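You operate a simulated robot arm through the tools that you are given. There is no shell and no other tool.

You run a simulated two-armed robot. Do the job below in one go: nothing can be reset, and whatever is moved stays where it is left.

JOB
Pull the stop button up, turn the throttle to 0, switch to forward and tare the reading.

The check looks at the end state, three seconds after you hand in, the way a careful person would. Anything else that was tipped, shoved, dropped, spilled or broken makes it a failure.

ROBOT AND FRAMES
Two 7-joint arms with two-finger parallel grippers on one trunk that stands fixed in place. Base frame: the origin is at the foot of the trunk, x ahead of it, y to its left, z up. Units: m, rad, N and s.
The left shoulder is at [0.05, 0.168, 1.132], the right one opposite. With the tool pointing down near the work surface each hand reaches from about 0.1 to 0.66 m from the base axis, measured 20 degrees to its own side. Payload 1.57 kg a hand.
Tool frame (each hand has its own): the origin (TCP) lies between the finger pads and is the grasp point; the fingertips stand 0.03 m ahead of it; z points along the fingers, y is the line along which they close. The gripper opens to 0.08 m. The fingers are 0.017 m wide and 0.012 m thick; the gripper's body (0.04 by 0.082 m) begins 0.08 m behind the TCP.
Orientation is that of the tool frame in the base frame, as a unit quaternion [w, x, y, z]. With the fingers straight down and closing along the base's y, the tool's x points along the base's -x, its y along +y and its z along -z.

CONTROLS
- The arms move only by the tool send_rows. It takes "left_increments", "right_increments" or both (then of equal length, played together; a hand with none holds still); each is one flat list of numbers, 6 for each row, row after row: the shift along the tool's x, y, z in m, then the turn, a rotation vector about the tool's x, y, z in rad. In form: [dx, dy, dz, ax, ay, az, dx, dy, dz, ax, ay, az, ...]. A call has 1 to 20 rows; each row shifts and turns the commanded pose from where the row before left it, along the tool's axes as they then stand. "left_jaw" and "right_jaw" are, for a hand that has rows, the finger opening in m, from 0 to 0.08, set as the call begins (left out, the last holds). Rows are played at 5 a second. More than 0.05 m and 0.15 rad between two rows, or a gripper value outside its range, and nothing of the call is played. A pose out of reach is approached as far as the arm can. The call stops where the force on the tool passes 40 N (or 10 N more than at its start, if that is more) or the arm is blocked; 0.2 s more then pass. Each finger travels about 0.045 m/s and halts on what it meets, pressing with about 36 N; the grip force reading is that of the motor and also rises with nothing between the fingers. The clock runs only during rows and for 0.2 s after the last one: add rows that do not move to give the fingers time. The reply holds the time, the measured pose of the TCP, the force on the tool along the base axes, the opening and the grip force, in the units named above and with some noise, with the torque about the TCP (base axes, N m) and any sound that the robot's microphone picked up.
- Cameras (640 x 400 px; columns grow to the right, rows downward): "scene" is now at [0.1166, -0.0386, 1.3339]; the picture's right is [-0.44, -0.90, 0.00], its down [-0.59, 0.28, -0.76] and it looks along [0.68, -0.33, -0.65] (base axes); focal length 225 px, centre (320, 200). "left" rides on the left gripper at [0.072, 0.007, -0.122] in its tool frame; the picture's right is [-0.09, 1.00, 0.00], its down [-0.84, -0.08, -0.54] and it looks along [-0.54, -0.05, 0.84] (tool axes); focal length 238 px, centre (320, 200). "right" rides on the right gripper at [0.072, -0.007, -0.122] in its tool frame; the picture's right is [0.09, 1.00, 0.00], its down [-0.84, 0.08, -0.54] and it looks along [-0.54, 0.05, 0.84] (tool axes); focal length 238 px, centre (320, 200). There is no depth. A picture from a camera that has moved, and an enlarged one, comes with that camera's place and axes in the base frame and with its lens.
- snapshot(camera): a new picture of that camera. The clock stands still meanwhile.
- lift_body(by): slides the trunk up (or, below 0, down) by that many m; the arms and the scene camera ride with it, the base frame stays. It gives what a move gives, with no picture.
- head_to(pan, tilt): turns the head with the scene camera to pan (to the left, within 1.396 rad either way) and tilt (down, from -0.506 to 1.204), counted from straight ahead of the robot. It gives what a move gives.
- zoom(camera, box): a new picture of the part [left, top, right, bottom] of that camera's present view, enlarged. The clock stands still meanwhile.
- sign_off(): hands the job in; it is judged then, once.

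Places have to be worked out from the pictures, the camera data and where the tool is seen. Open the grippers and draw the arms clear of the work before you hand the job in, unless the task says otherwise.

The tools are called after "Emit:" as name(argument=value, ...) on one line, values as JSON. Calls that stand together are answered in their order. send_rows: Moves the arms, as the interface text tells. Its arguments: {"type":"object","properties":{"left_increments":{"type":"array","items":{"type":"number"}},"left_jaw":{"type":"number"},"right_increments":{"type":"array","items":{"type":"number"}},"right_jaw":{"type":"number"}},"required":[]} The other tools are called the same way: lift_body (by) moves the trunk up or down; head_to (pan, tilt) turns the head that bears the scene camera; snapshot (camera) takes a picture; zoom (camera, box) takes an enlarged picture of a part of a camera's view; sign_off () hands the job in.

At the start:

```text
t: 0.0
left_ee_pos: [0.4657, 0.0913, 1.0963]
left_orientation: [-0.001, -0.001, 1.0, 0.0]
left_wrist_force: [-0.1, 0.4, -0.2]
left_moment: [0.01, 0.0, -0.01]
left_grip_width: 0.0796
left_gripper_force: 0.1
right_ee_pos: [0.4021, -0.394, 1.0698]
right_orientation: [-0.001, -0.001, 1.0, -0.001]
right_wrist_force: [-0.7, -0.5, -0.1]
right_moment: [0.0, 0.01, 0.01]
right_grip_width: 0.08
right_gripper_force: 0.1
trunk travel left (down, up): [-0.3, 0.143]
head pan, tilt (commanded): [-0.45, 0.709]
```

scene: 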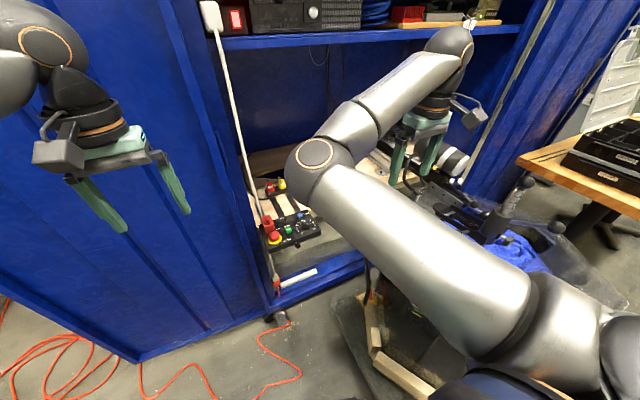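
right: 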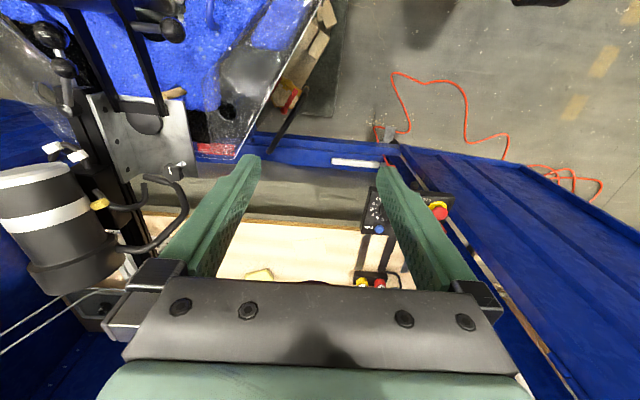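
left: 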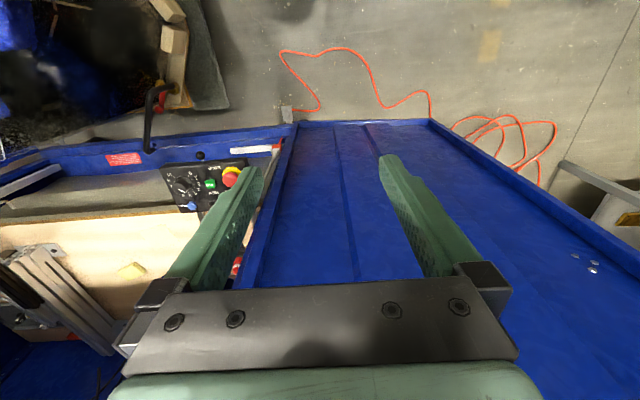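

The control box with a red stop button, dial and switches sits in the cabinet between the two arms. I'll take enlarged pictures of it from each camera to work out what is on it.

Emit:
zoom(camera="scene", box=[240, 170, 340, 260])

Emit:
zoom(camera="left", box=[150, 140, 270, 220])

Emit:
zoom(camera="right", box=[340, 170, 480, 300])

```text
4.44 times, centred on (290, 215) of scene
camera zoom: at [0.1166, -0.0386, 1.3339], right [-0.44, -0.9, 0.0], down [-0.59, 0.28, -0.76], along [0.68, -0.33, -0.65], focal length 1002 px, centre (453, 133)
```

zoom: 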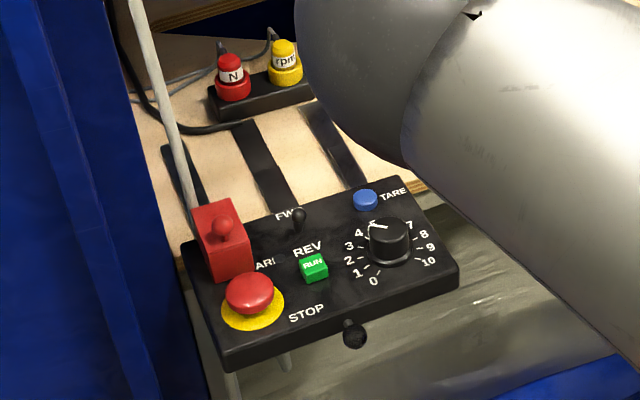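

```text
5.00 times, centred on (210, 180) of left
camera zoom: at [0.3929, 0.0989, 1.2182], right [0.09, 1.0, 0.0], down [0.84, -0.08, 0.54], along [0.54, -0.05, -0.84], focal length 1192 px, centre (870, 300)
```

zoom: 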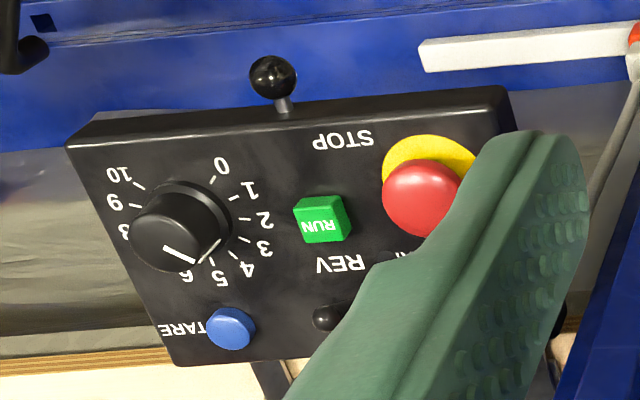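

```text
3.08 times, centred on (410, 235) of right
camera zoom: at [0.3317, -0.399, 1.1926], right [-0.09, 1.0, 0.0], down [0.84, 0.08, 0.54], along [0.54, 0.05, -0.84], focal length 733 px, centre (43, 92)
```

zoom: 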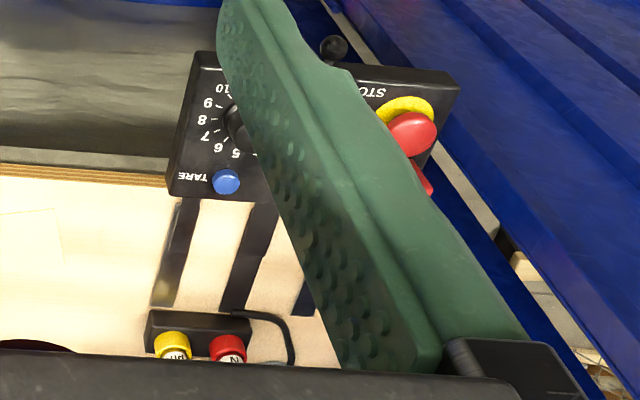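

Triangulating left and scene views gives the stop button at about (0.614, -0.115, 0.766), dial (0.627, -0.232, 0.76), TARE (0.680, -0.231, 0.755), toggle tip (0.664, -0.171, 0.776), RUN (0.625, -0.167, 0.757). I'll draw the left hand aside and bring the right hand's camera over the panel, still high above it, for a closer look.

Emit:
send_rows(left_increments=[0.02, 0.03, 0, 0, 0, 0, 0.02, 0.03, 0, 0, 0, 0, 0.02, 0.03, 0, 0, 0, 0, 0.02, 0.03, 0, 0, 0, 0, 0.02, 0.03, 0, 0, 0, 0, 0, 0, 0, 0, 0, 0], right_increments=[-0.01, 0.037, 0.01, 0, 0, 0, -0.01, 0.037, 0.01, 0, 0, 0, -0.01, 0.037, 0.01, 0, 0, 0, -0.01, 0.037, 0.01, 0, 0, 0, -0.01, 0.037, 0.01, 0, 0, 0, -0.01, 0.037, 0.01, 0, 0, 0])

```text
t: 1.4
left_ee_pos: [0.3645, 0.2419, 1.0959]
left_orientation: [0.002, 0.001, 1.0, 0.001]
left_wrist_force: [0.5, -0.7, -0.4]
left_moment: [-0.03, -0.02, 0.0]
left_grip_width: 0.08
left_gripper_force: 0.1
right_ee_pos: [0.5051, -0.3202, 1.0352]
right_orientation: [0.0, -0.001, 1.0, -0.001]
right_wrist_force: [0.4, 0.2, 0.2]
right_moment: [-0.04, 0.02, 0.03]
right_grip_width: 0.0801
right_gripper_force: 0.0
right hand out of reach, approached as far as the arm can: row 1, 2, 3, 4, 5, 6
trunk travel left (down, up): [-0.3, 0.143]
head pan, tilt (commanded): [-0.45, 0.709]
```

The right arm reported out of reach and ended off the commanded line, at (0.505, -0.320, 1.035). I'll look at the situation before moving on.

Emit:
snapshot(camera="scene")

Emit:
snapshot(camera="right")

```text
taken
camera scene: at [0.117, -0.0385, 1.3338], right [-0.44, -0.9, 0.0], down [-0.59, 0.28, -0.76], along [0.68, -0.33, -0.65], focal length 225 px, centre (320, 200)
```

scene: 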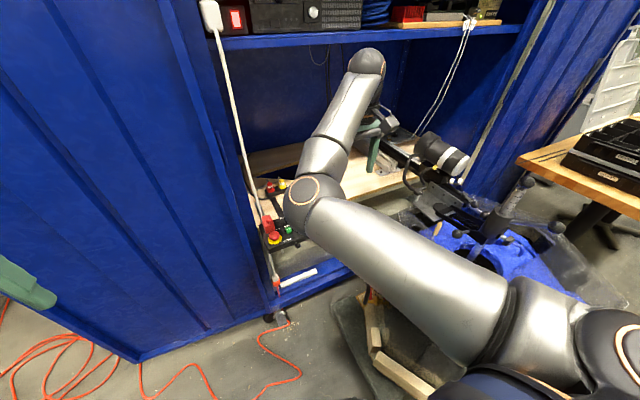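

```text
taken
camera right: at [0.4344, -0.3258, 1.1582], right [-0.09, 1.0, 0.0], down [0.84, 0.08, 0.54], along [0.54, 0.05, -0.84], focal length 238 px, centre (320, 200)
```

right: 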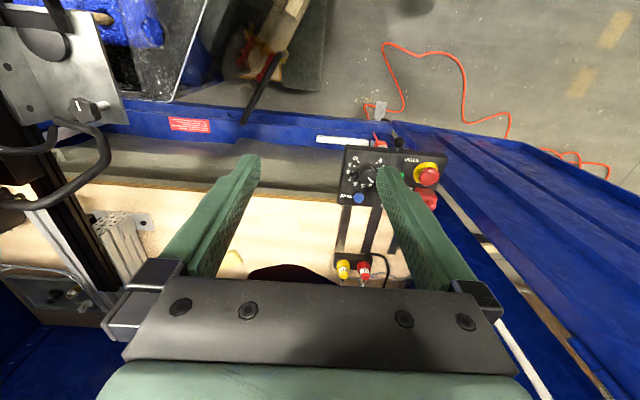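

The panel is in view but the arm stopped short. I'll send a couple of still rows to see whether the arm settles and where the commanded pose stands.

Emit:
send_rows(right_increments=[0, 0, 0, 0, 0, 0, 0, 0, 0, 0, 0, 0, 0, 0, 0, 0, 0, 0])

```text
t: 2.2
left_ee_pos: [0.3652, 0.2426, 1.0975]
left_orientation: [0.0, 0.0, 1.0, 0.0]
left_wrist_force: [0.3, -0.7, -0.4]
left_moment: [-0.03, -0.01, -0.04]
left_grip_width: 0.0801
left_gripper_force: 0.1
right_ee_pos: [0.5038, -0.3215, 1.0356]
right_orientation: [0.0, -0.001, 1.0, -0.001]
right_wrist_force: [0.1, -0.6, 0.5]
right_moment: [-0.02, 0.01, 0.03]
right_grip_width: 0.0801
right_gripper_force: 0.0
trunk travel left (down, up): [-0.3, 0.143]
head pan, tilt (commanded): [-0.45, 0.709]
```

The commanded pose appears to have reset to the reached one. I'll probe with small, slow steps toward +y to learn whether the arm can move that way.

Emit:
send_rows(right_increments=[0, 0.01, 0, 0, 0, 0, 0, 0.01, 0, 0, 0, 0, 0, 0.01, 0, 0, 0, 0, 0, 0.01, 0, 0, 0, 0])

```text
t: 3.2
left_ee_pos: [0.3636, 0.2417, 1.0977]
left_orientation: [0.002, -0.001, 1.0, 0.0]
left_wrist_force: [0.1, 0.6, -0.5]
left_moment: [-0.02, 0.01, 0.02]
left_grip_width: 0.0801
left_gripper_force: 0.1
right_ee_pos: [0.5272, -0.2988, 1.0351]
right_orientation: [-0.001, -0.001, 1.0, -0.001]
right_wrist_force: [0.1, 0.9, 0.5]
right_moment: [0.01, -0.05, 0.0]
right_grip_width: 0.0799
right_gripper_force: 0.0
right hand out of reach, approached as far as the arm can: row 1, 2, 3, 4
trunk travel left (down, up): [-0.3, 0.143]
head pan, tilt (commanded): [-0.45, 0.709]
```

Commanding +y makes the hand slide outward in x, which looks like an inner workspace limit at this height. I'll lower the hand (free space below, shelf is near z 0.73) and see if that frees it.

Emit:
send_rows(right_increments=[0, 0, 0.02, 0, 0, 0, 0, 0, 0.02, 0, 0, 0, 0, 0, 0.02, 0, 0, 0, 0, 0, 0.02, 0, 0, 0])

```text
t: 4.2
left_ee_pos: [0.3647, 0.2417, 1.0967]
left_orientation: [0.001, 0.001, 1.0, 0.0]
left_wrist_force: [-0.2, 0.2, 0.8]
left_moment: [0.04, 0.02, -0.01]
left_grip_width: 0.0799
left_gripper_force: 0.1
right_ee_pos: [0.5249, -0.2974, 0.9545]
right_orientation: [0.0, -0.001, 1.0, 0.0]
right_wrist_force: [0.4, -1.0, -0.2]
right_moment: [-0.02, 0.0, 0.02]
right_grip_width: 0.0797
right_gripper_force: 0.0
trunk travel left (down, up): [-0.3, 0.143]
head pan, tilt (commanded): [-0.45, 0.709]
```

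Lowering worked without any reach complaint. Now I'll shift toward the panel in small +y steps at this height, about 0.2 m above the panel top.

Emit:
send_rows(right_increments=[0.005, 0.02, 0, 0, 0, 0, 0.005, 0.02, 0, 0, 0, 0, 0.005, 0.02, 0, 0, 0, 0, 0.005, 0.02, 0, 0, 0, 0, 0.005, 0.02, 0, 0, 0, 0, 0.005, 0.02, 0, 0, 0, 0])

```text
t: 5.6
left_ee_pos: [0.3646, 0.2417, 1.097]
left_orientation: [0.001, -0.001, 1.0, 0.0]
left_wrist_force: [0.5, 0.6, -0.9]
left_moment: [0.0, 0.02, 0.0]
left_grip_width: 0.0802
left_gripper_force: 0.0
right_ee_pos: [0.5556, -0.2148, 0.9322]
right_orientation: [0.0, -0.001, 1.0, -0.001]
right_wrist_force: [0.1, -0.2, -0.6]
right_moment: [0.0, 0.0, -0.01]
right_grip_width: 0.0802
right_gripper_force: 0.1
right hand out of reach, approached as far as the arm can: row 1, 2, 3, 4, 5, 6
trunk travel left (down, up): [-0.3, 0.143]
head pan, tilt (commanded): [-0.45, 0.709]
```

The hand is now at (0.556, -0.215, 0.932), which should be a good viewpoint of the panel. I'll take a picture from it.

Emit:
snapshot(camera="right")

Emit:
snapshot(camera="scene")

```text
taken
camera right: at [0.4848, -0.2195, 1.0549], right [-0.09, 1.0, 0.0], down [0.84, 0.08, 0.54], along [0.54, 0.05, -0.84], focal length 238 px, centre (320, 200)
```

right: 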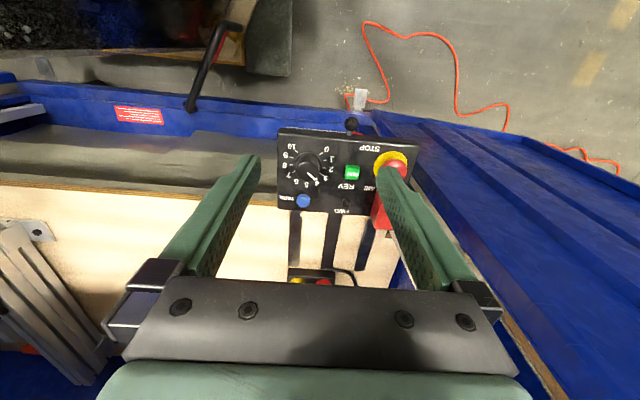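

```text
taken
camera scene: at [0.1166, -0.0386, 1.3339], right [-0.44, -0.9, 0.0], down [-0.59, 0.28, -0.76], along [0.68, -0.33, -0.65], focal length 225 px, centre (320, 200)
```

scene: 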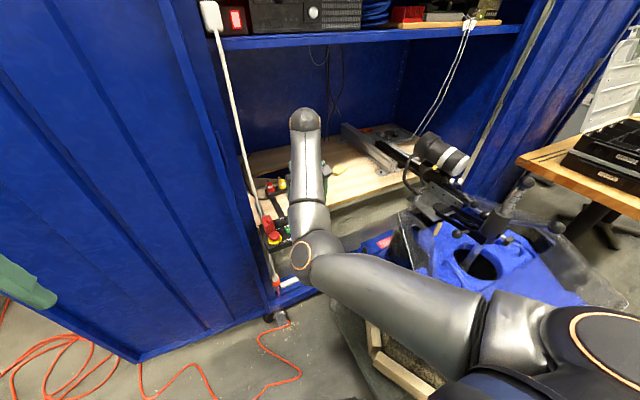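

Emit:
zoom(camera="right", box=[260, 110, 430, 220])

Emit:
zoom(camera="scene", box=[245, 170, 325, 250])

```text
3.64 times, centred on (345, 165) of right
camera zoom: at [0.4848, -0.2195, 1.0549], right [-0.09, 1.0, 0.0], down [0.84, 0.08, 0.54], along [0.54, 0.05, -0.84], focal length 867 px, centre (229, 327)
```

zoom: 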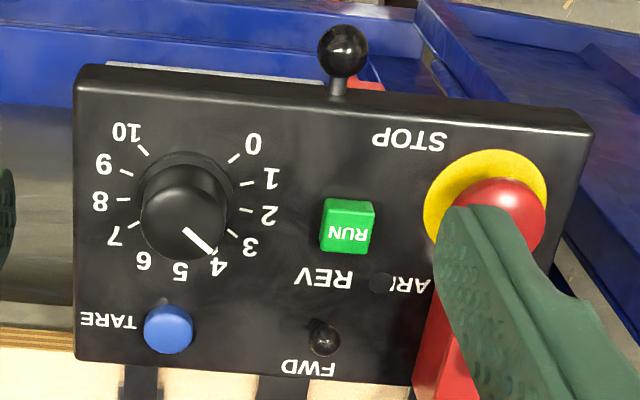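

```text
5.00 times, centred on (285, 210) of scene
camera zoom: at [0.1166, -0.0386, 1.3339], right [-0.44, -0.9, 0.0], down [-0.59, 0.28, -0.76], along [0.68, -0.33, -0.65], focal length 1127 px, centre (495, 150)
```

zoom: 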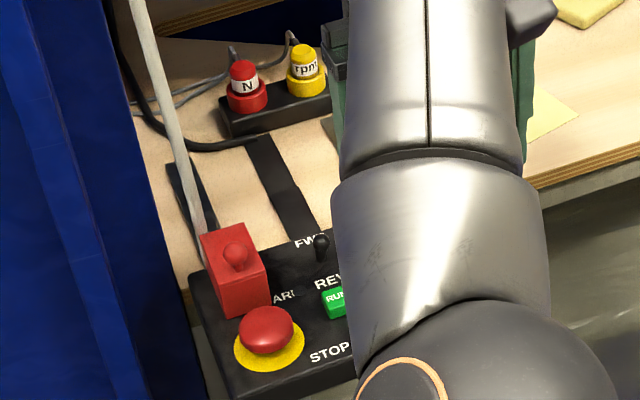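

The pointer on the dial reads roughly 3–3.5, the toggle lever sits between FWD (far side) and REV (near side), and the panel top is at about z 0.757 aligned with the base axes. I'll move the hand toward the centre of the panel, staying at z≈0.90, for a closer look at the toggle, dial and stop button.

Emit:
send_rows(right_increments=[0, 0.01, 0.008, 0, 0, 0, 0, 0.01, 0.008, 0, 0, 0, 0, 0.01, 0.008, 0, 0, 0, 0, 0.01, 0.008, 0, 0, 0])

```text
t: 6.6
left_ee_pos: [0.3647, 0.2421, 1.0964]
left_orientation: [0.001, -0.001, 1.0, 0.0]
left_wrist_force: [-0.8, -0.4, -0.5]
left_moment: [0.0, -0.01, 0.01]
left_grip_width: 0.08
left_gripper_force: 0.1
right_ee_pos: [0.5557, -0.1734, 0.9016]
right_orientation: [0.0, -0.001, 1.0, -0.001]
right_wrist_force: [0.1, 0.3, -0.2]
right_moment: [0.02, -0.03, -0.02]
right_grip_width: 0.0799
right_gripper_force: 0.1
trunk travel left (down, up): [-0.3, 0.143]
head pan, tilt (commanded): [-0.45, 0.709]
```

The hand followed exactly, now at (0.556, -0.173, 0.902). I'll look at the panel from here.

Emit:
snapshot(camera="right")

Emit:
zoom(camera="right", box=[220, 90, 400, 210])

Emit:
snapshot(camera="left")

```text
taken
camera right: at [0.4848, -0.1786, 1.0235], right [-0.09, 1.0, 0.0], down [0.84, 0.08, 0.54], along [0.54, 0.05, -0.84], focal length 238 px, centre (320, 200)
```

right: 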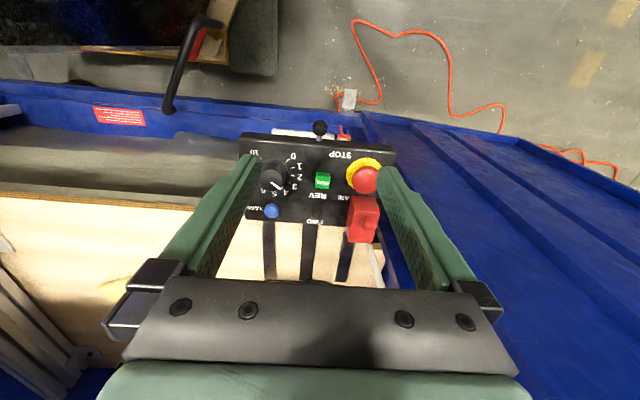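

```text
3.33 times, centred on (310, 150) of right
camera zoom: at [0.4848, -0.1786, 1.0235], right [-0.09, 1.0, 0.0], down [0.84, 0.08, 0.54], along [0.54, 0.05, -0.84], focal length 794 px, centre (353, 367)
```

zoom: 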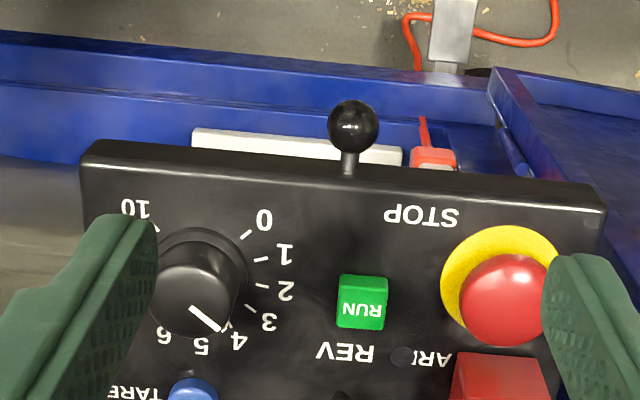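

```text
taken
camera left: at [0.2927, 0.2495, 1.219], right [0.09, 1.0, 0.0], down [0.84, -0.08, 0.54], along [0.54, -0.05, -0.84], focal length 238 px, centre (320, 200)
```

left: 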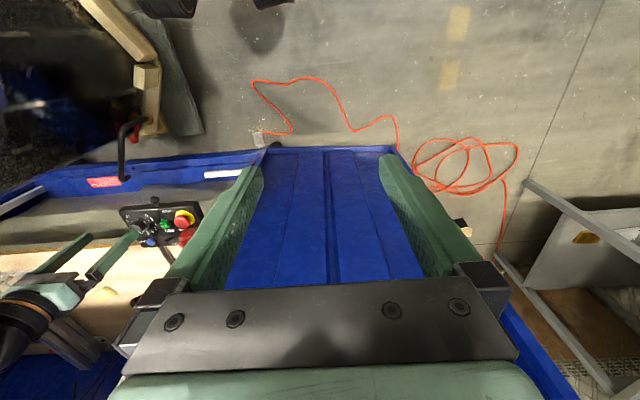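

Emit:
zoom(camera="right", box=[250, 170, 390, 260])

Emit:
zoom(camera="left", box=[100, 180, 220, 260])

Emit:
zoom(camera="scene", box=[240, 170, 330, 260])

```text
4.44 times, centred on (320, 215) of right
camera zoom: at [0.4848, -0.1786, 1.0235], right [-0.09, 1.0, 0.0], down [0.84, 0.08, 0.54], along [0.54, 0.05, -0.84], focal length 1059 px, centre (320, 133)
```

zoom: 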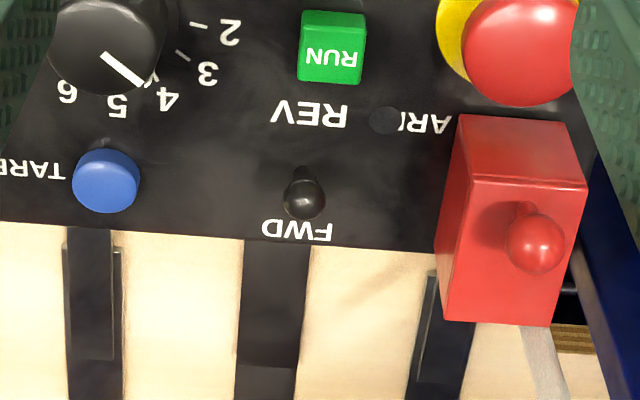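

```text
5.00 times, centred on (160, 220) of left
camera zoom: at [0.2927, 0.2495, 1.219], right [0.09, 1.0, 0.0], down [0.84, -0.08, 0.54], along [0.54, -0.05, -0.84], focal length 1192 px, centre (1120, 100)
```

zoom: 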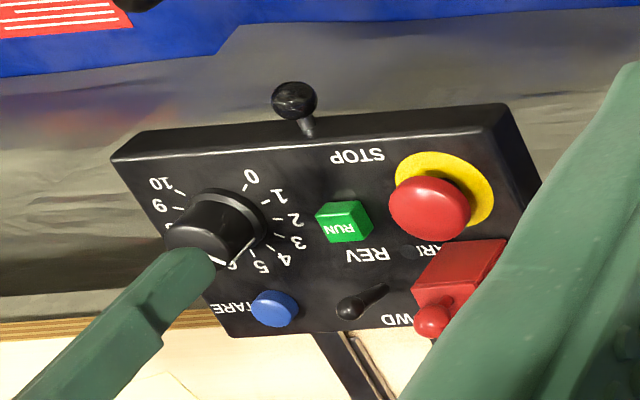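

```text
4.44 times, centred on (285, 215) of scene
camera zoom: at [0.1166, -0.0386, 1.3339], right [-0.44, -0.9, 0.0], down [-0.59, 0.28, -0.76], along [0.68, -0.33, -0.65], focal length 1002 px, centre (476, 133)
```

zoom: 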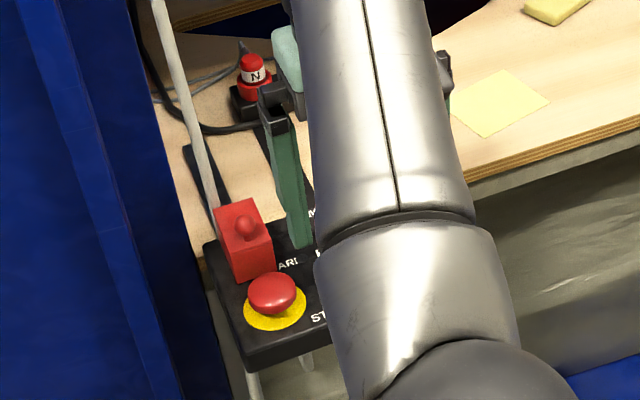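

The toggle lever leans toward REV (tip ~6 mm nearer than its base), the red ARM block occupies x 0.645–0.697, y −0.123…−0.093 up to z 0.79, and the stop button centres at about (0.612, −0.111). I'll move the open right gripper to a point above the stop button.

Emit:
send_rows(right_increments=[-0.011, 0.0124, 0.004, 0, 0, 0, -0.011, 0.0124, 0.004, 0, 0, 0, -0.011, 0.0124, 0.004, 0, 0, 0, -0.011, 0.0124, 0.004, 0, 0, 0, -0.012, 0.0128, 0.004, 0, 0, 0, 0, 0, 0, 0, 0, 0])

```text
t: 8.0
left_ee_pos: [0.3644, 0.2404, 1.0962]
left_orientation: [0.001, 0.0, 1.0, -0.001]
left_wrist_force: [0.4, -0.2, -0.3]
left_moment: [-0.01, -0.01, -0.02]
left_grip_width: 0.08
left_gripper_force: 0.1
right_ee_pos: [0.609, -0.1486, 0.8797]
right_orientation: [0.0, -0.002, 1.0, 0.0]
right_wrist_force: [0.2, -0.1, -0.2]
right_moment: [0.0, -0.01, 0.0]
right_grip_width: 0.08
right_gripper_force: 0.1
right hand out of reach, approached as far as the arm can: row 3, 4, 5
trunk travel left (down, up): [-0.3, 0.143]
head pan, tilt (commanded): [-0.45, 0.709]
```

The hand stopped at y −0.149 instead of −0.111, so some joint limit lies on the inward side. I'll look at the arm's posture to understand which way to free it.

Emit:
snapshot(camera="scene")

Emit:
snapshot(camera="left")

Emit:
snapshot(camera="right")

```text
taken
camera scene: at [0.1167, -0.0387, 1.3339], right [-0.44, -0.9, 0.0], down [-0.59, 0.28, -0.76], along [0.68, -0.33, -0.65], focal length 225 px, centre (320, 200)
```

scene: 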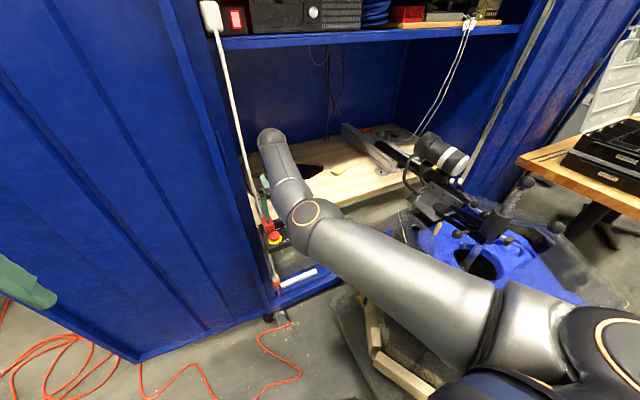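

```text
taken
camera left: at [0.2927, 0.2494, 1.219], right [0.09, 1.0, 0.0], down [0.84, -0.08, 0.54], along [0.54, -0.05, -0.84], focal length 238 px, centre (320, 200)
```

left: 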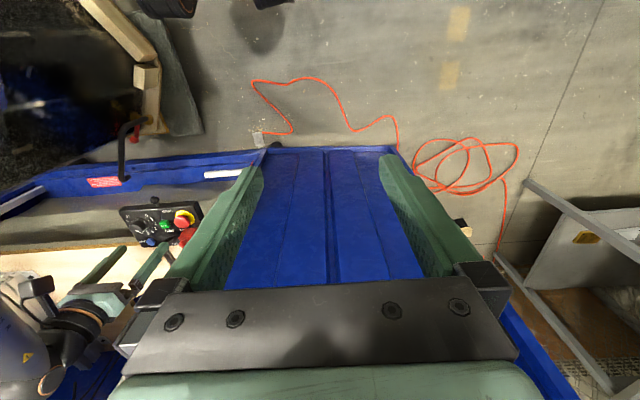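

```text
taken
camera right: at [0.5378, -0.1545, 1.0026], right [-0.1, 1.0, 0.0], down [0.84, 0.08, 0.54], along [0.54, 0.05, -0.84], focal length 238 px, centre (320, 200)
```

right: 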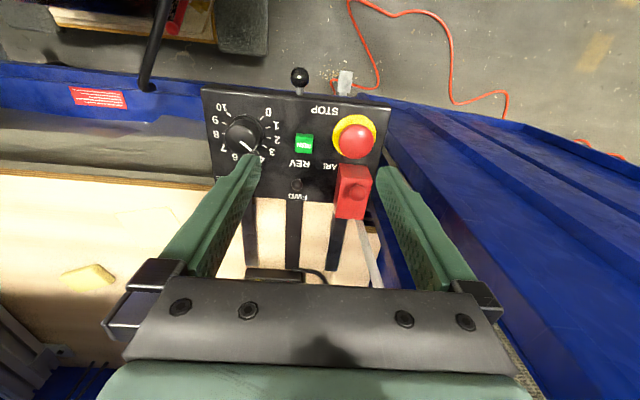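

The arm is elbow-down with the wrist about 0.22 m above the TCP; the earlier limits became looser at lower heights. I'll lower to z≈0.838 (fingertips at 0.808, above the button and red block) and then try to move +y to the button.

Emit:
send_rows(right_increments=[0, 0, 0.014, 0, 0, 0, 0, 0, 0.014, 0, 0, 0, 0, 0, 0.014, 0, 0, 0, 0, 0.01, 0, 0, 0, 0, 0, 0.01, 0, 0, 0, 0, 0, 0.01, 0, 0, 0, 0, 0, 0.008, 0, 0, 0, 0, 0, 0, 0, 0, 0, 0])

```text
t: 9.8
left_ee_pos: [0.3641, 0.2417, 1.097]
left_orientation: [0.0, 0.0, 1.0, 0.0]
left_wrist_force: [-1.1, -0.2, 0.1]
left_moment: [0.02, -0.04, 0.0]
left_grip_width: 0.0802
left_gripper_force: 0.1
right_ee_pos: [0.6072, -0.1503, 0.8387]
right_orientation: [0.001, -0.002, 1.0, -0.001]
right_wrist_force: [0.2, -0.1, -0.5]
right_moment: [0.01, 0.0, 0.03]
right_grip_width: 0.0803
right_gripper_force: 0.0
right hand out of reach, approached as far as the arm can: row 4, 5, 6, 7
trunk travel left (down, up): [-0.3, 0.143]
head pan, tilt (commanded): [-0.45, 0.709]
```

The y limit stays at about −0.150 regardless of height, which hints at a wrist limit tied to the tool's yaw. The button is round so yaw doesn't matter; I'll test by turning the tool about its axis and then nudging +y.

Emit:
send_rows(right_increments=[0, 0, 0, 0, 0, 0.14, 0, 0, 0, 0, 0, 0.14, 0.0028, 0.0096, 0, 0, 0, 0, 0.0028, 0.0096, 0, 0, 0, 0, 0, 0, 0, 0, 0, 0])

```text
t: 11.0
left_ee_pos: [0.3641, 0.2417, 1.0964]
left_orientation: [0.001, 0.0, 1.0, -0.001]
left_wrist_force: [-0.9, -0.3, -0.9]
left_moment: [0.01, -0.01, 0.0]
left_grip_width: 0.08
left_gripper_force: 0.1
right_ee_pos: [0.6068, -0.1952, 0.8653]
right_orientation: [0.007, 0.083, 0.997, 0.001]
right_wrist_force: [-0.6, -0.2, -0.6]
right_moment: [0.01, -0.02, 0.01]
right_grip_width: 0.0798
right_gripper_force: 0.0
right hand out of reach, approached as far as the arm can: row 1, 2, 3, 4
trunk travel left (down, up): [-0.3, 0.143]
head pan, tilt (commanded): [-0.45, 0.709]
```

Turning that way made it worse (y went to −0.195), so the wrist yaw is the limit and turning the other way should free it. I'll rotate back to about −0.30 rad of yaw.

Emit:
send_rows(right_increments=[0, 0, 0, 0, 0, -0.12, 0, 0, 0, 0, 0, -0.12, 0, 0, 0, 0, 0, -0.12, 0, 0, 0, 0, 0, -0.106, 0, 0, 0, 0, 0, 0])

```text
t: 12.2
left_ee_pos: [0.3639, 0.2427, 1.0975]
left_orientation: [0.0, 0.001, 1.0, 0.0]
left_wrist_force: [0.9, 0.2, 0.6]
left_moment: [-0.02, 0.03, -0.01]
left_grip_width: 0.08
left_gripper_force: 0.1
right_ee_pos: [0.6074, -0.197, 0.8663]
right_orientation: [0.009, -0.15, 0.989, 0.0]
right_wrist_force: [-0.1, 0.6, -0.8]
right_moment: [0.0, 0.01, 0.03]
right_grip_width: 0.0802
right_gripper_force: 0.1
trunk travel left (down, up): [-0.3, 0.143]
head pan, tilt (commanded): [-0.45, 0.709]
```

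Yaw is now −0.30 rad at (0.607, −0.197, 0.866) with no complaint. I'll translate to above the stop button, target (0.612, −0.111, 0.845).

Emit:
send_rows(right_increments=[-0.00606, 0.01612, 0.004, 0, 0, 0, -0.00606, 0.01612, 0.004, 0, 0, 0, -0.00606, 0.01612, 0.004, 0, 0, 0, -0.00606, 0.01612, 0.004, 0, 0, 0, -0.00606, 0.01612, 0.004, 0, 0, 0, 0, 0, 0, 0, 0, 0])

```text
t: 13.6
left_ee_pos: [0.3653, 0.2422, 1.0979]
left_orientation: [0.0, 0.0, 1.0, 0.001]
left_wrist_force: [0.2, 0.2, 1.4]
left_moment: [0.02, 0.0, 0.01]
left_grip_width: 0.0798
left_gripper_force: 0.0
right_ee_pos: [0.612, -0.109, 0.8467]
right_orientation: [0.008, -0.15, 0.989, 0.0]
right_wrist_force: [0.1, 0.1, 0.0]
right_moment: [0.0, -0.03, -0.02]
right_grip_width: 0.08
right_gripper_force: 0.0
trunk travel left (down, up): [-0.3, 0.143]
head pan, tilt (commanded): [-0.45, 0.709]
```

That worked: the TCP is at (0.612, −0.109, 0.847), above the stop button. I'll check the alignment by camera.

Emit:
snapshot(camera="right")

Emit:
zoom(camera="right", box=[220, 60, 420, 220])

Emit:
zoom(camera="scene", box=[225, 160, 345, 260])

Emit:
zoom(camera="left", box=[90, 170, 250, 290])

```text
taken
camera right: at [0.5448, -0.1349, 0.9679], right [-0.38, 0.92, -0.01], down [0.77, 0.32, 0.56], along [0.51, 0.21, -0.83], focal length 238 px, centre (320, 200)
```

right: 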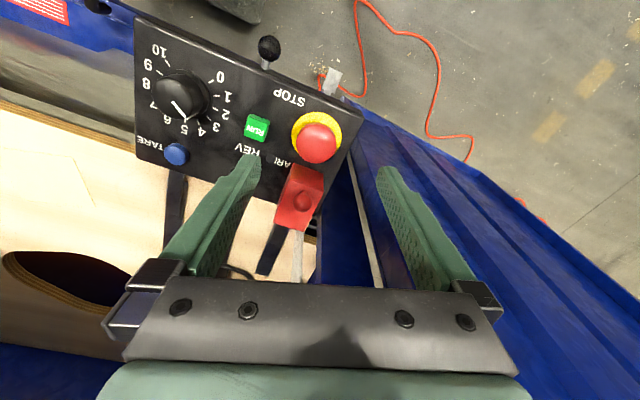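

```text
2.50 times, centred on (320, 140) of right
camera zoom: at [0.5448, -0.1349, 0.9679], right [-0.38, 0.92, -0.01], down [0.77, 0.32, 0.56], along [0.51, 0.21, -0.83], focal length 596 px, centre (320, 350)
```

zoom: 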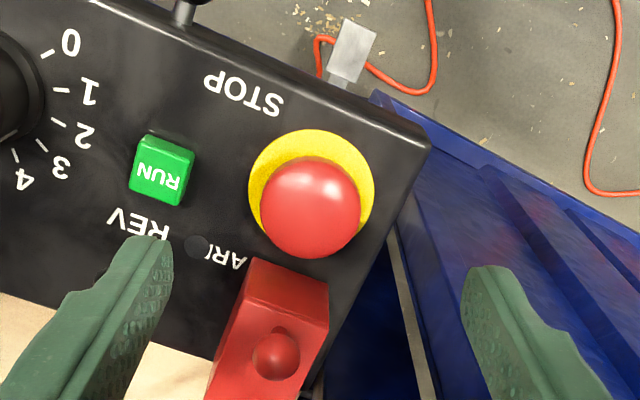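

```text
4.00 times, centred on (285, 210) of scene
camera zoom: at [0.1166, -0.0386, 1.3339], right [-0.44, -0.9, 0.0], down [-0.59, 0.28, -0.76], along [0.68, -0.33, -0.65], focal length 902 px, centre (460, 160)
```

zoom: 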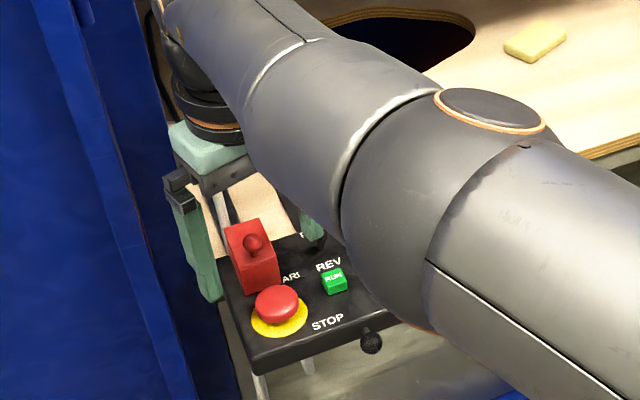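

```text
3.33 times, centred on (170, 230) of left
camera zoom: at [0.2926, 0.2495, 1.219], right [0.09, 1.0, 0.0], down [0.84, -0.08, 0.54], along [0.54, -0.05, -0.84], focal length 794 px, centre (820, 100)
```

zoom: 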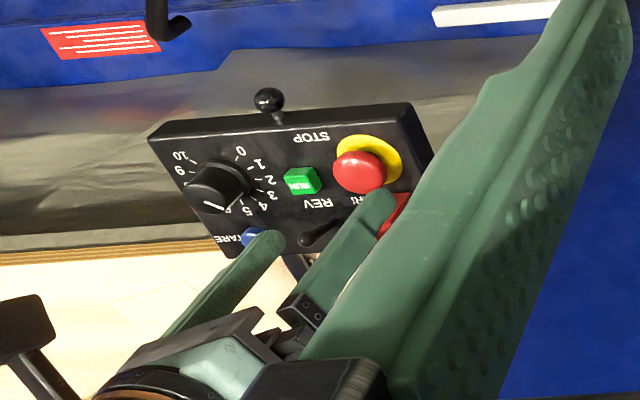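

The stop head (about 34 mm across) is centred at (0.6125, −0.111); with the jaws at full width one finger would come down on RUN, so I'll narrow the opening to 0.046 m up here, correct y by −2 mm, and check again.

Emit:
send_rows(right_increments=[0.0001, -0.0021, 0, 0, 0, 0, 0, 0, 0.01, 0, 0, 0, 0, 0, 0.01, 0, 0, 0, 0, 0, 0, 0, 0, 0], right_jaw=0.046)

Emit:
zoom(camera="right", box=[200, 40, 440, 240])

Emit:
zoom(camera="scene", box=[225, 160, 345, 260])

```text
t: 14.6
left_ee_pos: [0.3645, 0.242, 1.097]
left_orientation: [0.001, 0.0, 1.0, 0.0]
left_wrist_force: [0.4, -1.0, 0.0]
left_moment: [-0.02, 0.0, 0.01]
left_grip_width: 0.08
left_gripper_force: 0.1
right_ee_pos: [0.6132, -0.1107, 0.8256]
right_orientation: [0.008, -0.15, 0.989, -0.001]
right_wrist_force: [-0.1, 0.0, -1.0]
right_moment: [-0.02, 0.0, 0.01]
right_grip_width: 0.046
right_gripper_force: 0.0
trunk travel left (down, up): [-0.3, 0.143]
head pan, tilt (commanded): [-0.45, 0.709]
```

```text
2.00 times, centred on (320, 140) of right
camera zoom: at [0.5455, -0.1373, 0.9475], right [-0.38, 0.92, -0.01], down [0.77, 0.32, 0.55], along [0.51, 0.21, -0.83], focal length 477 px, centre (320, 320)
```

zoom: 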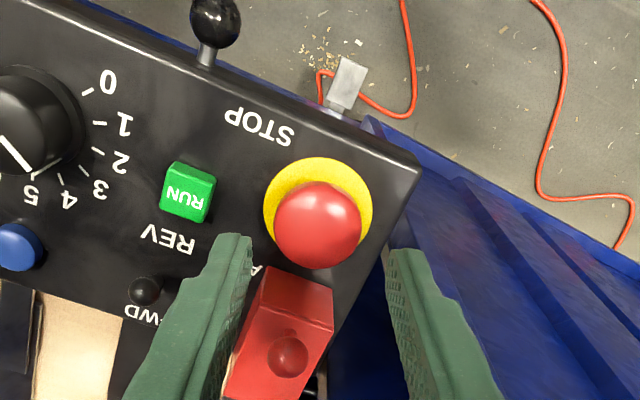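

```text
4.00 times, centred on (285, 210) of scene
camera zoom: at [0.1166, -0.0387, 1.3339], right [-0.44, -0.9, 0.0], down [-0.59, 0.28, -0.76], along [0.68, -0.33, -0.65], focal length 902 px, centre (460, 160)
```

zoom: 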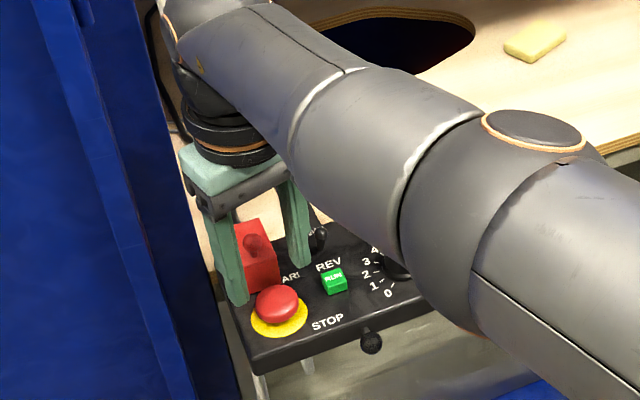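

The fingers straddle the stop head cleanly, clear of RUN and the red block. I'll descend another 25 mm in small steps and look again.

Emit:
send_rows(right_increments=[0, -0.0004, 0.007, 0, 0, 0, 0, 0, 0.006, 0, 0, 0, 0, 0, 0.006, 0, 0, 0, 0, 0, 0.006, 0, 0, 0, 0, 0, 0, 0, 0, 0])

Emit:
zoom(camera="right", box=[200, 40, 440, 240])

Emit:
zoom(camera="scene", box=[255, 200, 315, 250])

```text
t: 15.8
left_ee_pos: [0.3645, 0.2429, 1.0972]
left_orientation: [0.001, 0.001, 1.0, 0.0]
left_wrist_force: [-0.1, -0.8, -0.1]
left_moment: [-0.04, 0.0, 0.0]
left_grip_width: 0.0797
left_gripper_force: 0.0
right_ee_pos: [0.6098, -0.1125, 0.8027]
right_orientation: [0.009, -0.15, 0.989, 0.0]
right_wrist_force: [-0.8, 0.1, 0.2]
right_moment: [-0.01, 0.0, -0.01]
right_grip_width: 0.0459
right_gripper_force: 0.1
right hand out of reach, approached as far as the arm can: row 3
trunk travel left (down, up): [-0.3, 0.143]
head pan, tilt (commanded): [-0.45, 0.709]
```

```text
2.00 times, centred on (320, 140) of right
camera zoom: at [0.5412, -0.139, 0.924], right [-0.38, 0.92, -0.01], down [0.77, 0.32, 0.56], along [0.52, 0.21, -0.83], focal length 477 px, centre (320, 320)
```

zoom: 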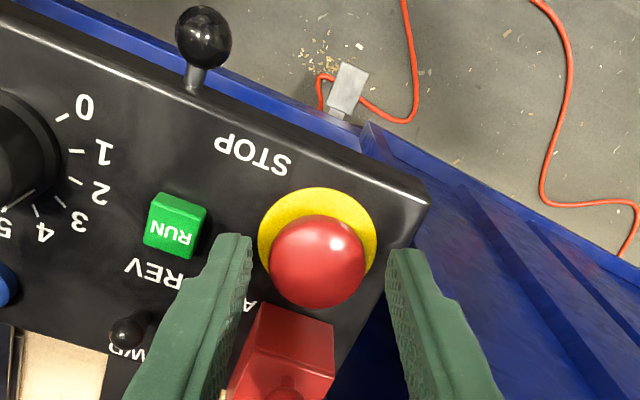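

```text
8.00 times, centred on (285, 225) of scene
camera zoom: at [0.1166, -0.0386, 1.3339], right [-0.44, -0.9, 0.0], down [-0.59, 0.28, -0.76], along [0.68, -0.33, -0.65], focal length 1803 px, centre (600, 0)
```

zoom: 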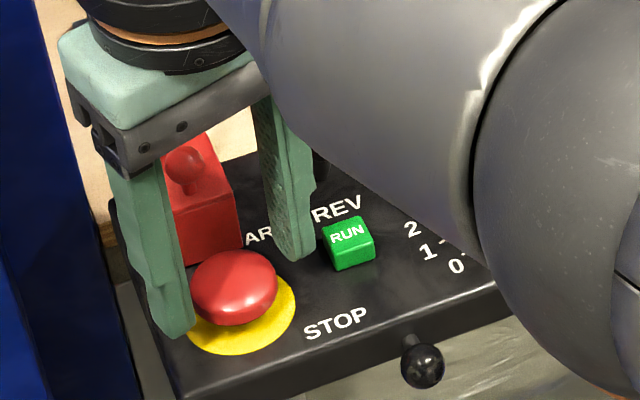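

The fingers are centred on the head (head at (0.613, −0.111)); the arm hit its outer reach at this height, so I'll finish the descent by lowering the trunk, which carries the hand straight down. Panel top is about z 0.755, fingertips now at 0.773; I'll go down 9 mm.

Emit:
lift_body(by=-0.009)

Emit:
zoom(camera="scene", box=[255, 190, 315, 240])

Emit:
zoom(camera="right", box=[200, 40, 440, 240])

```text
t: 16.4
left_ee_pos: [0.3647, 0.2423, 1.0877]
left_orientation: [0.001, 0.0, 1.0, 0.0]
left_wrist_force: [0.5, -0.3, -0.3]
left_moment: [-0.01, 0.0, 0.01]
left_grip_width: 0.0798
left_gripper_force: 0.2
right_ee_pos: [0.61, -0.1129, 0.7943]
right_orientation: [0.009, -0.15, 0.989, 0.0]
right_wrist_force: [0.2, 0.3, 0.6]
right_moment: [-0.01, -0.05, -0.03]
right_grip_width: 0.0459
right_gripper_force: 0.0
trunk travel left (down, up): [-0.291, 0.152]
head pan, tilt (commanded): [-0.45, 0.709]
```

```text
8.00 times, centred on (285, 215) of scene
camera zoom: at [0.1164, -0.0387, 1.3249], right [-0.44, -0.9, 0.0], down [-0.59, 0.28, -0.76], along [0.68, -0.33, -0.65], focal length 1803 px, centre (600, 80)
```

zoom: 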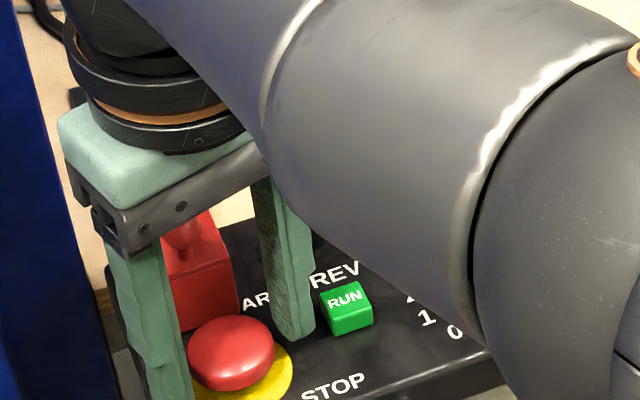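

```text
2.00 times, centred on (320, 140) of right
camera zoom: at [0.5411, -0.1389, 0.9152], right [-0.38, 0.92, -0.01], down [0.77, 0.32, 0.56], along [0.52, 0.21, -0.83], focal length 477 px, centre (320, 320)
```

zoom: 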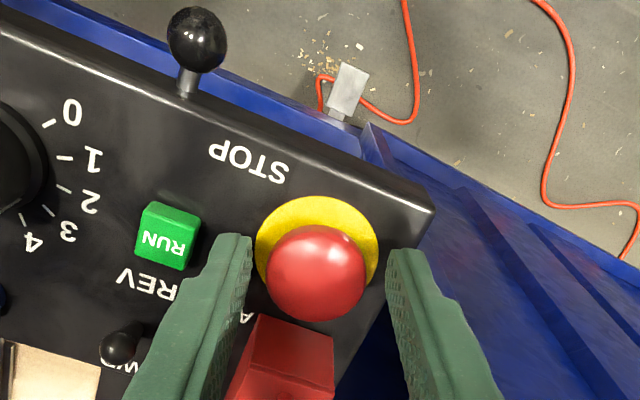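

Fingertips are at z≈0.764, either side of the head with good clearance to RUN. I'll lower a further 3 mm by the trunk, then shift 3 mm forward to centre on the head.

Emit:
lift_body(by=-0.003)

Emit:
send_rows(right_increments=[-0.0033, 0.0005, 0, 0, 0, 0, 0, 0, 0, 0, 0, 0])

```text
t: 16.9
left_ee_pos: [0.3655, 0.2429, 1.0845]
left_orientation: [0.001, 0.0, 1.0, 0.001]
left_wrist_force: [0.5, -0.4, 0.1]
left_moment: [0.01, 0.01, 0.0]
left_grip_width: 0.08
left_gripper_force: 0.1
right_ee_pos: [0.6088, -0.1133, 0.791]
right_orientation: [0.009, -0.15, 0.989, -0.001]
right_wrist_force: [-0.5, 0.9, -0.4]
right_moment: [0.01, -0.02, -0.02]
right_grip_width: 0.046
right_gripper_force: 0.0
trunk travel left (down, up): [-0.288, 0.155]
head pan, tilt (commanded): [-0.45, 0.709]
```

```text
t: 17.5
left_ee_pos: [0.3649, 0.242, 1.0847]
left_orientation: [0.001, -0.001, 1.0, 0.0]
left_wrist_force: [-0.6, 0.3, -0.4]
left_moment: [-0.01, 0.01, 0.02]
left_grip_width: 0.0799
left_gripper_force: 0.0
right_ee_pos: [0.6099, -0.1112, 0.7918]
right_orientation: [0.008, -0.15, 0.989, -0.001]
right_wrist_force: [1.0, 0.4, -0.4]
right_moment: [0.0, -0.02, 0.0]
right_grip_width: 0.0461
right_gripper_force: 0.0
trunk travel left (down, up): [-0.288, 0.155]
head pan, tilt (commanded): [-0.45, 0.709]
```

The hand is at (0.610, −0.111, 0.792), within 3 mm of the head's centre. I'll close the fingers on the head.

Emit:
send_rows(right_increments=[0, 0, 0, 0, 0, 0, 0, 0, 0, 0, 0, 0, 0, 0, 0, 0, 0, 0], right_jaw=0.02)

Emit:
zoom(camera="right", box=[200, 40, 440, 240])

```text
t: 18.3
left_ee_pos: [0.3648, 0.2419, 1.085]
left_orientation: [0.0, 0.0, 1.0, 0.001]
left_wrist_force: [-0.1, 0.0, -0.3]
left_moment: [0.0, 0.01, -0.02]
left_grip_width: 0.08
left_gripper_force: 0.1
right_ee_pos: [0.6098, -0.1129, 0.7925]
right_orientation: [0.009, -0.149, 0.989, -0.002]
right_wrist_force: [4.3, -7.3, 0.6]
right_moment: [-0.25, -0.11, -0.04]
right_grip_width: 0.0343
right_gripper_force: 33.5
trunk travel left (down, up): [-0.288, 0.155]
head pan, tilt (commanded): [-0.45, 0.709]
```

```text
2.00 times, centred on (320, 140) of right
camera zoom: at [0.5419, -0.1391, 0.913], right [-0.38, 0.92, -0.01], down [0.77, 0.32, 0.56], along [0.52, 0.21, -0.83], focal length 477 px, centre (320, 320)
```

zoom: 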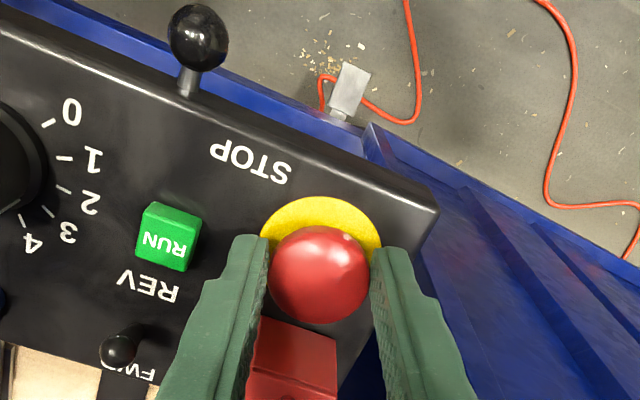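

The head is held at 34.3 mm with a firm grip. I'll pull straight up slowly, watching force and sound.

Emit:
send_rows(right_increments=[0, 0, -0.002, 0, 0, 0, 0, 0, -0.002, 0, 0, 0, 0, 0, -0.002, 0, 0, 0, 0, 0, -0.002, 0, 0, 0])

```text
t: 19.3
left_ee_pos: [0.3644, 0.2412, 1.0856]
left_orientation: [0.001, 0.0, 1.0, 0.001]
left_wrist_force: [0.0, -1.0, 0.5]
left_moment: [-0.01, -0.04, 0.0]
left_grip_width: 0.0799
left_gripper_force: 0.0
right_ee_pos: [0.6102, -0.1136, 0.7973]
right_orientation: [0.008, -0.149, 0.989, -0.001]
right_wrist_force: [-3.7, -12.1, -3.7]
right_moment: [-0.53, 0.04, -0.2]
right_grip_width: 0.0344
right_gripper_force: 41.7
trunk travel left (down, up): [-0.288, 0.155]
head pan, tilt (commanded): [-0.45, 0.709]
```

Up 5 mm with only a few newtons of vertical load and no click reported yet. I'll keep pulling gently.

Emit:
send_rows(right_increments=[0, 0, -0.002, 0, 0, 0, 0, 0, -0.002, 0, 0, 0, 0, 0, 0, 0, 0, 0])

Emit:
zoom(camera="right", box=[200, 40, 440, 240])

Emit:
zoom(camera="scene", box=[255, 190, 315, 240])

```text
t: 20.1
left_ee_pos: [0.3665, 0.2397, 1.0846]
left_orientation: [0.0, 0.0, 1.0, 0.0]
left_wrist_force: [0.5, -0.3, 0.4]
left_moment: [0.0, 0.0, 0.0]
left_grip_width: 0.08
left_gripper_force: 0.0
right_ee_pos: [0.6105, -0.1131, 0.7966]
right_orientation: [0.004, -0.149, 0.989, 0.0]
right_wrist_force: [-5.4, -14.0, -26.4]
right_moment: [-0.2, -0.1, -0.15]
right_grip_width: 0.0343
right_gripper_force: 42.1
trunk travel left (down, up): [-0.288, 0.155]
head pan, tilt (commanded): [-0.45, 0.709]
```

```text
2.00 times, centred on (320, 140) of right
camera zoom: at [0.5439, -0.1392, 0.92], right [-0.38, 0.92, 0.0], down [0.77, 0.32, 0.55], along [0.51, 0.21, -0.84], focal length 477 px, centre (320, 320)
```

zoom: 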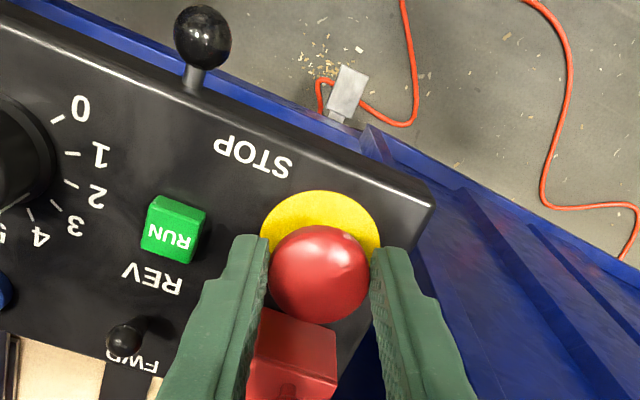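

```text
8.00 times, centred on (285, 215) of scene
camera zoom: at [0.1187, -0.0403, 1.3213], right [-0.44, -0.9, 0.0], down [-0.59, 0.28, -0.76], along [0.68, -0.33, -0.65], focal length 1803 px, centre (600, 80)
```

zoom: 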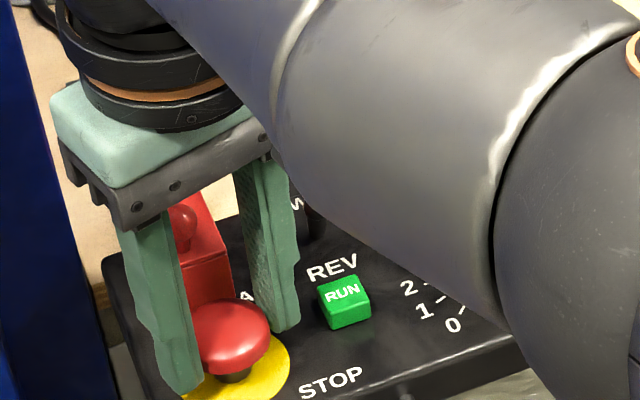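

The stem now shows beneath the raised head and the vertical load jumped to 26 N, so the button is at the top of its travel. I'll release by opening just to 0.046 m and see whether it stays up.

Emit:
send_rows(right_increments=[0, 0, 0, 0, 0, 0, 0, 0, 0, 0, 0, 0, 0, 0, 0, 0, 0, 0], right_jaw=0.046)

Emit:
zoom(camera="scene", box=[255, 190, 315, 240])

Emit:
zoom(camera="right", box=[200, 40, 440, 240])

```text
t: 20.9
left_ee_pos: [0.3644, 0.242, 1.0839]
left_orientation: [0.001, 0.0, 1.0, 0.0]
left_wrist_force: [0.2, -0.1, -0.2]
left_moment: [0.01, -0.02, -0.01]
left_grip_width: 0.0802
left_gripper_force: 0.1
right_ee_pos: [0.612, -0.1096, 0.8031]
right_orientation: [0.009, -0.15, 0.989, -0.001]
right_wrist_force: [-0.5, 0.5, 1.1]
right_moment: [-0.02, -0.02, 0.0]
right_grip_width: 0.0461
right_gripper_force: 0.1
trunk travel left (down, up): [-0.288, 0.155]
head pan, tilt (commanded): [-0.45, 0.709]
```

```text
8.00 times, centred on (285, 215) of scene
camera zoom: at [0.1167, -0.0387, 1.3219], right [-0.44, -0.9, 0.0], down [-0.59, 0.28, -0.76], along [0.68, -0.33, -0.65], focal length 1803 px, centre (600, 80)
```

zoom: 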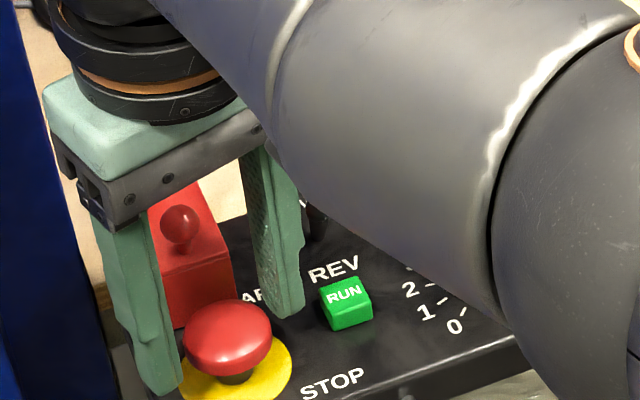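

```text
2.00 times, centred on (320, 140) of right
camera zoom: at [0.5437, -0.1368, 0.9243], right [-0.38, 0.92, 0.0], down [0.77, 0.32, 0.56], along [0.52, 0.21, -0.83], focal length 477 px, centre (320, 320)
```

zoom: 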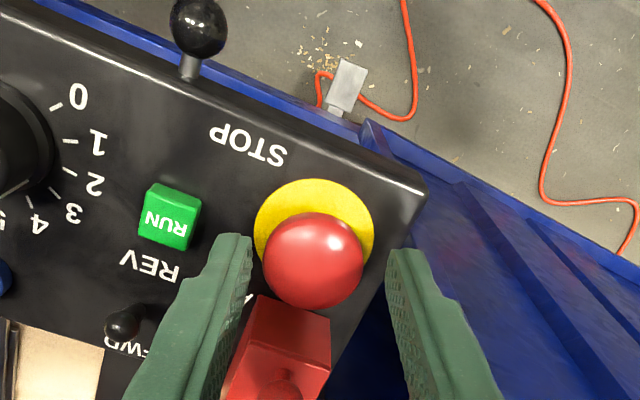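

The stop button stays up with its stem showing. I'll lift the hand clear, then move over toward the dial and bring the yaw back near zero.

Emit:
send_rows(right_increments=[0, 0, -0.012, 0, 0, 0, 0, 0, -0.012, 0, 0, 0, 0, 0, -0.012, 0, 0, 0, 0, 0, -0.012, 0, 0, 0, 0.0068, -0.0205, 0, 0, 0, 0, 0.0068, -0.0205, 0, 0, 0, 0, 0.0068, -0.0205, 0, 0, 0, 0, 0.0068, -0.0205, 0, 0, 0, 0, 0.0068, -0.0205, 0, 0, 0, 0, 0, 0, 0, 0, 0, 0])

Emit:
snapshot(camera="right")

```text
t: 23.1
left_ee_pos: [0.3654, 0.2424, 1.086]
left_orientation: [0.001, -0.001, 1.0, 0.0]
left_wrist_force: [-0.3, 0.2, -1.1]
left_moment: [0.03, 0.01, 0.07]
left_grip_width: 0.0798
left_gripper_force: 0.0
right_ee_pos: [0.6115, -0.2175, 0.8477]
right_orientation: [0.009, -0.15, 0.989, 0.0]
right_wrist_force: [0.4, 0.3, 0.4]
right_moment: [0.02, 0.04, 0.01]
right_grip_width: 0.0459
right_gripper_force: 0.0
trunk travel left (down, up): [-0.288, 0.155]
head pan, tilt (commanded): [-0.45, 0.709]
```

```text
taken
camera right: at [0.5426, -0.2445, 0.9696], right [-0.38, 0.92, -0.01], down [0.77, 0.32, 0.56], along [0.51, 0.21, -0.83], focal length 238 px, centre (320, 200)
```

right: 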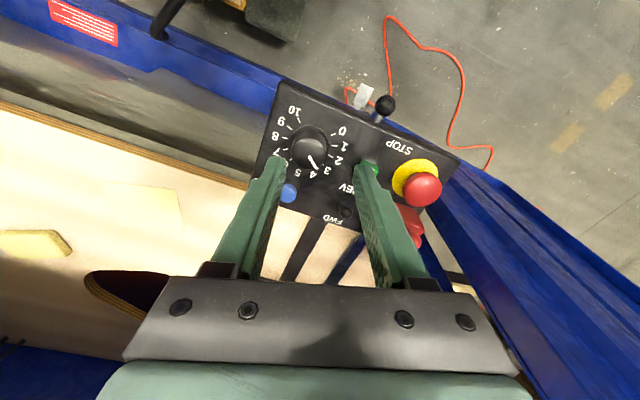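

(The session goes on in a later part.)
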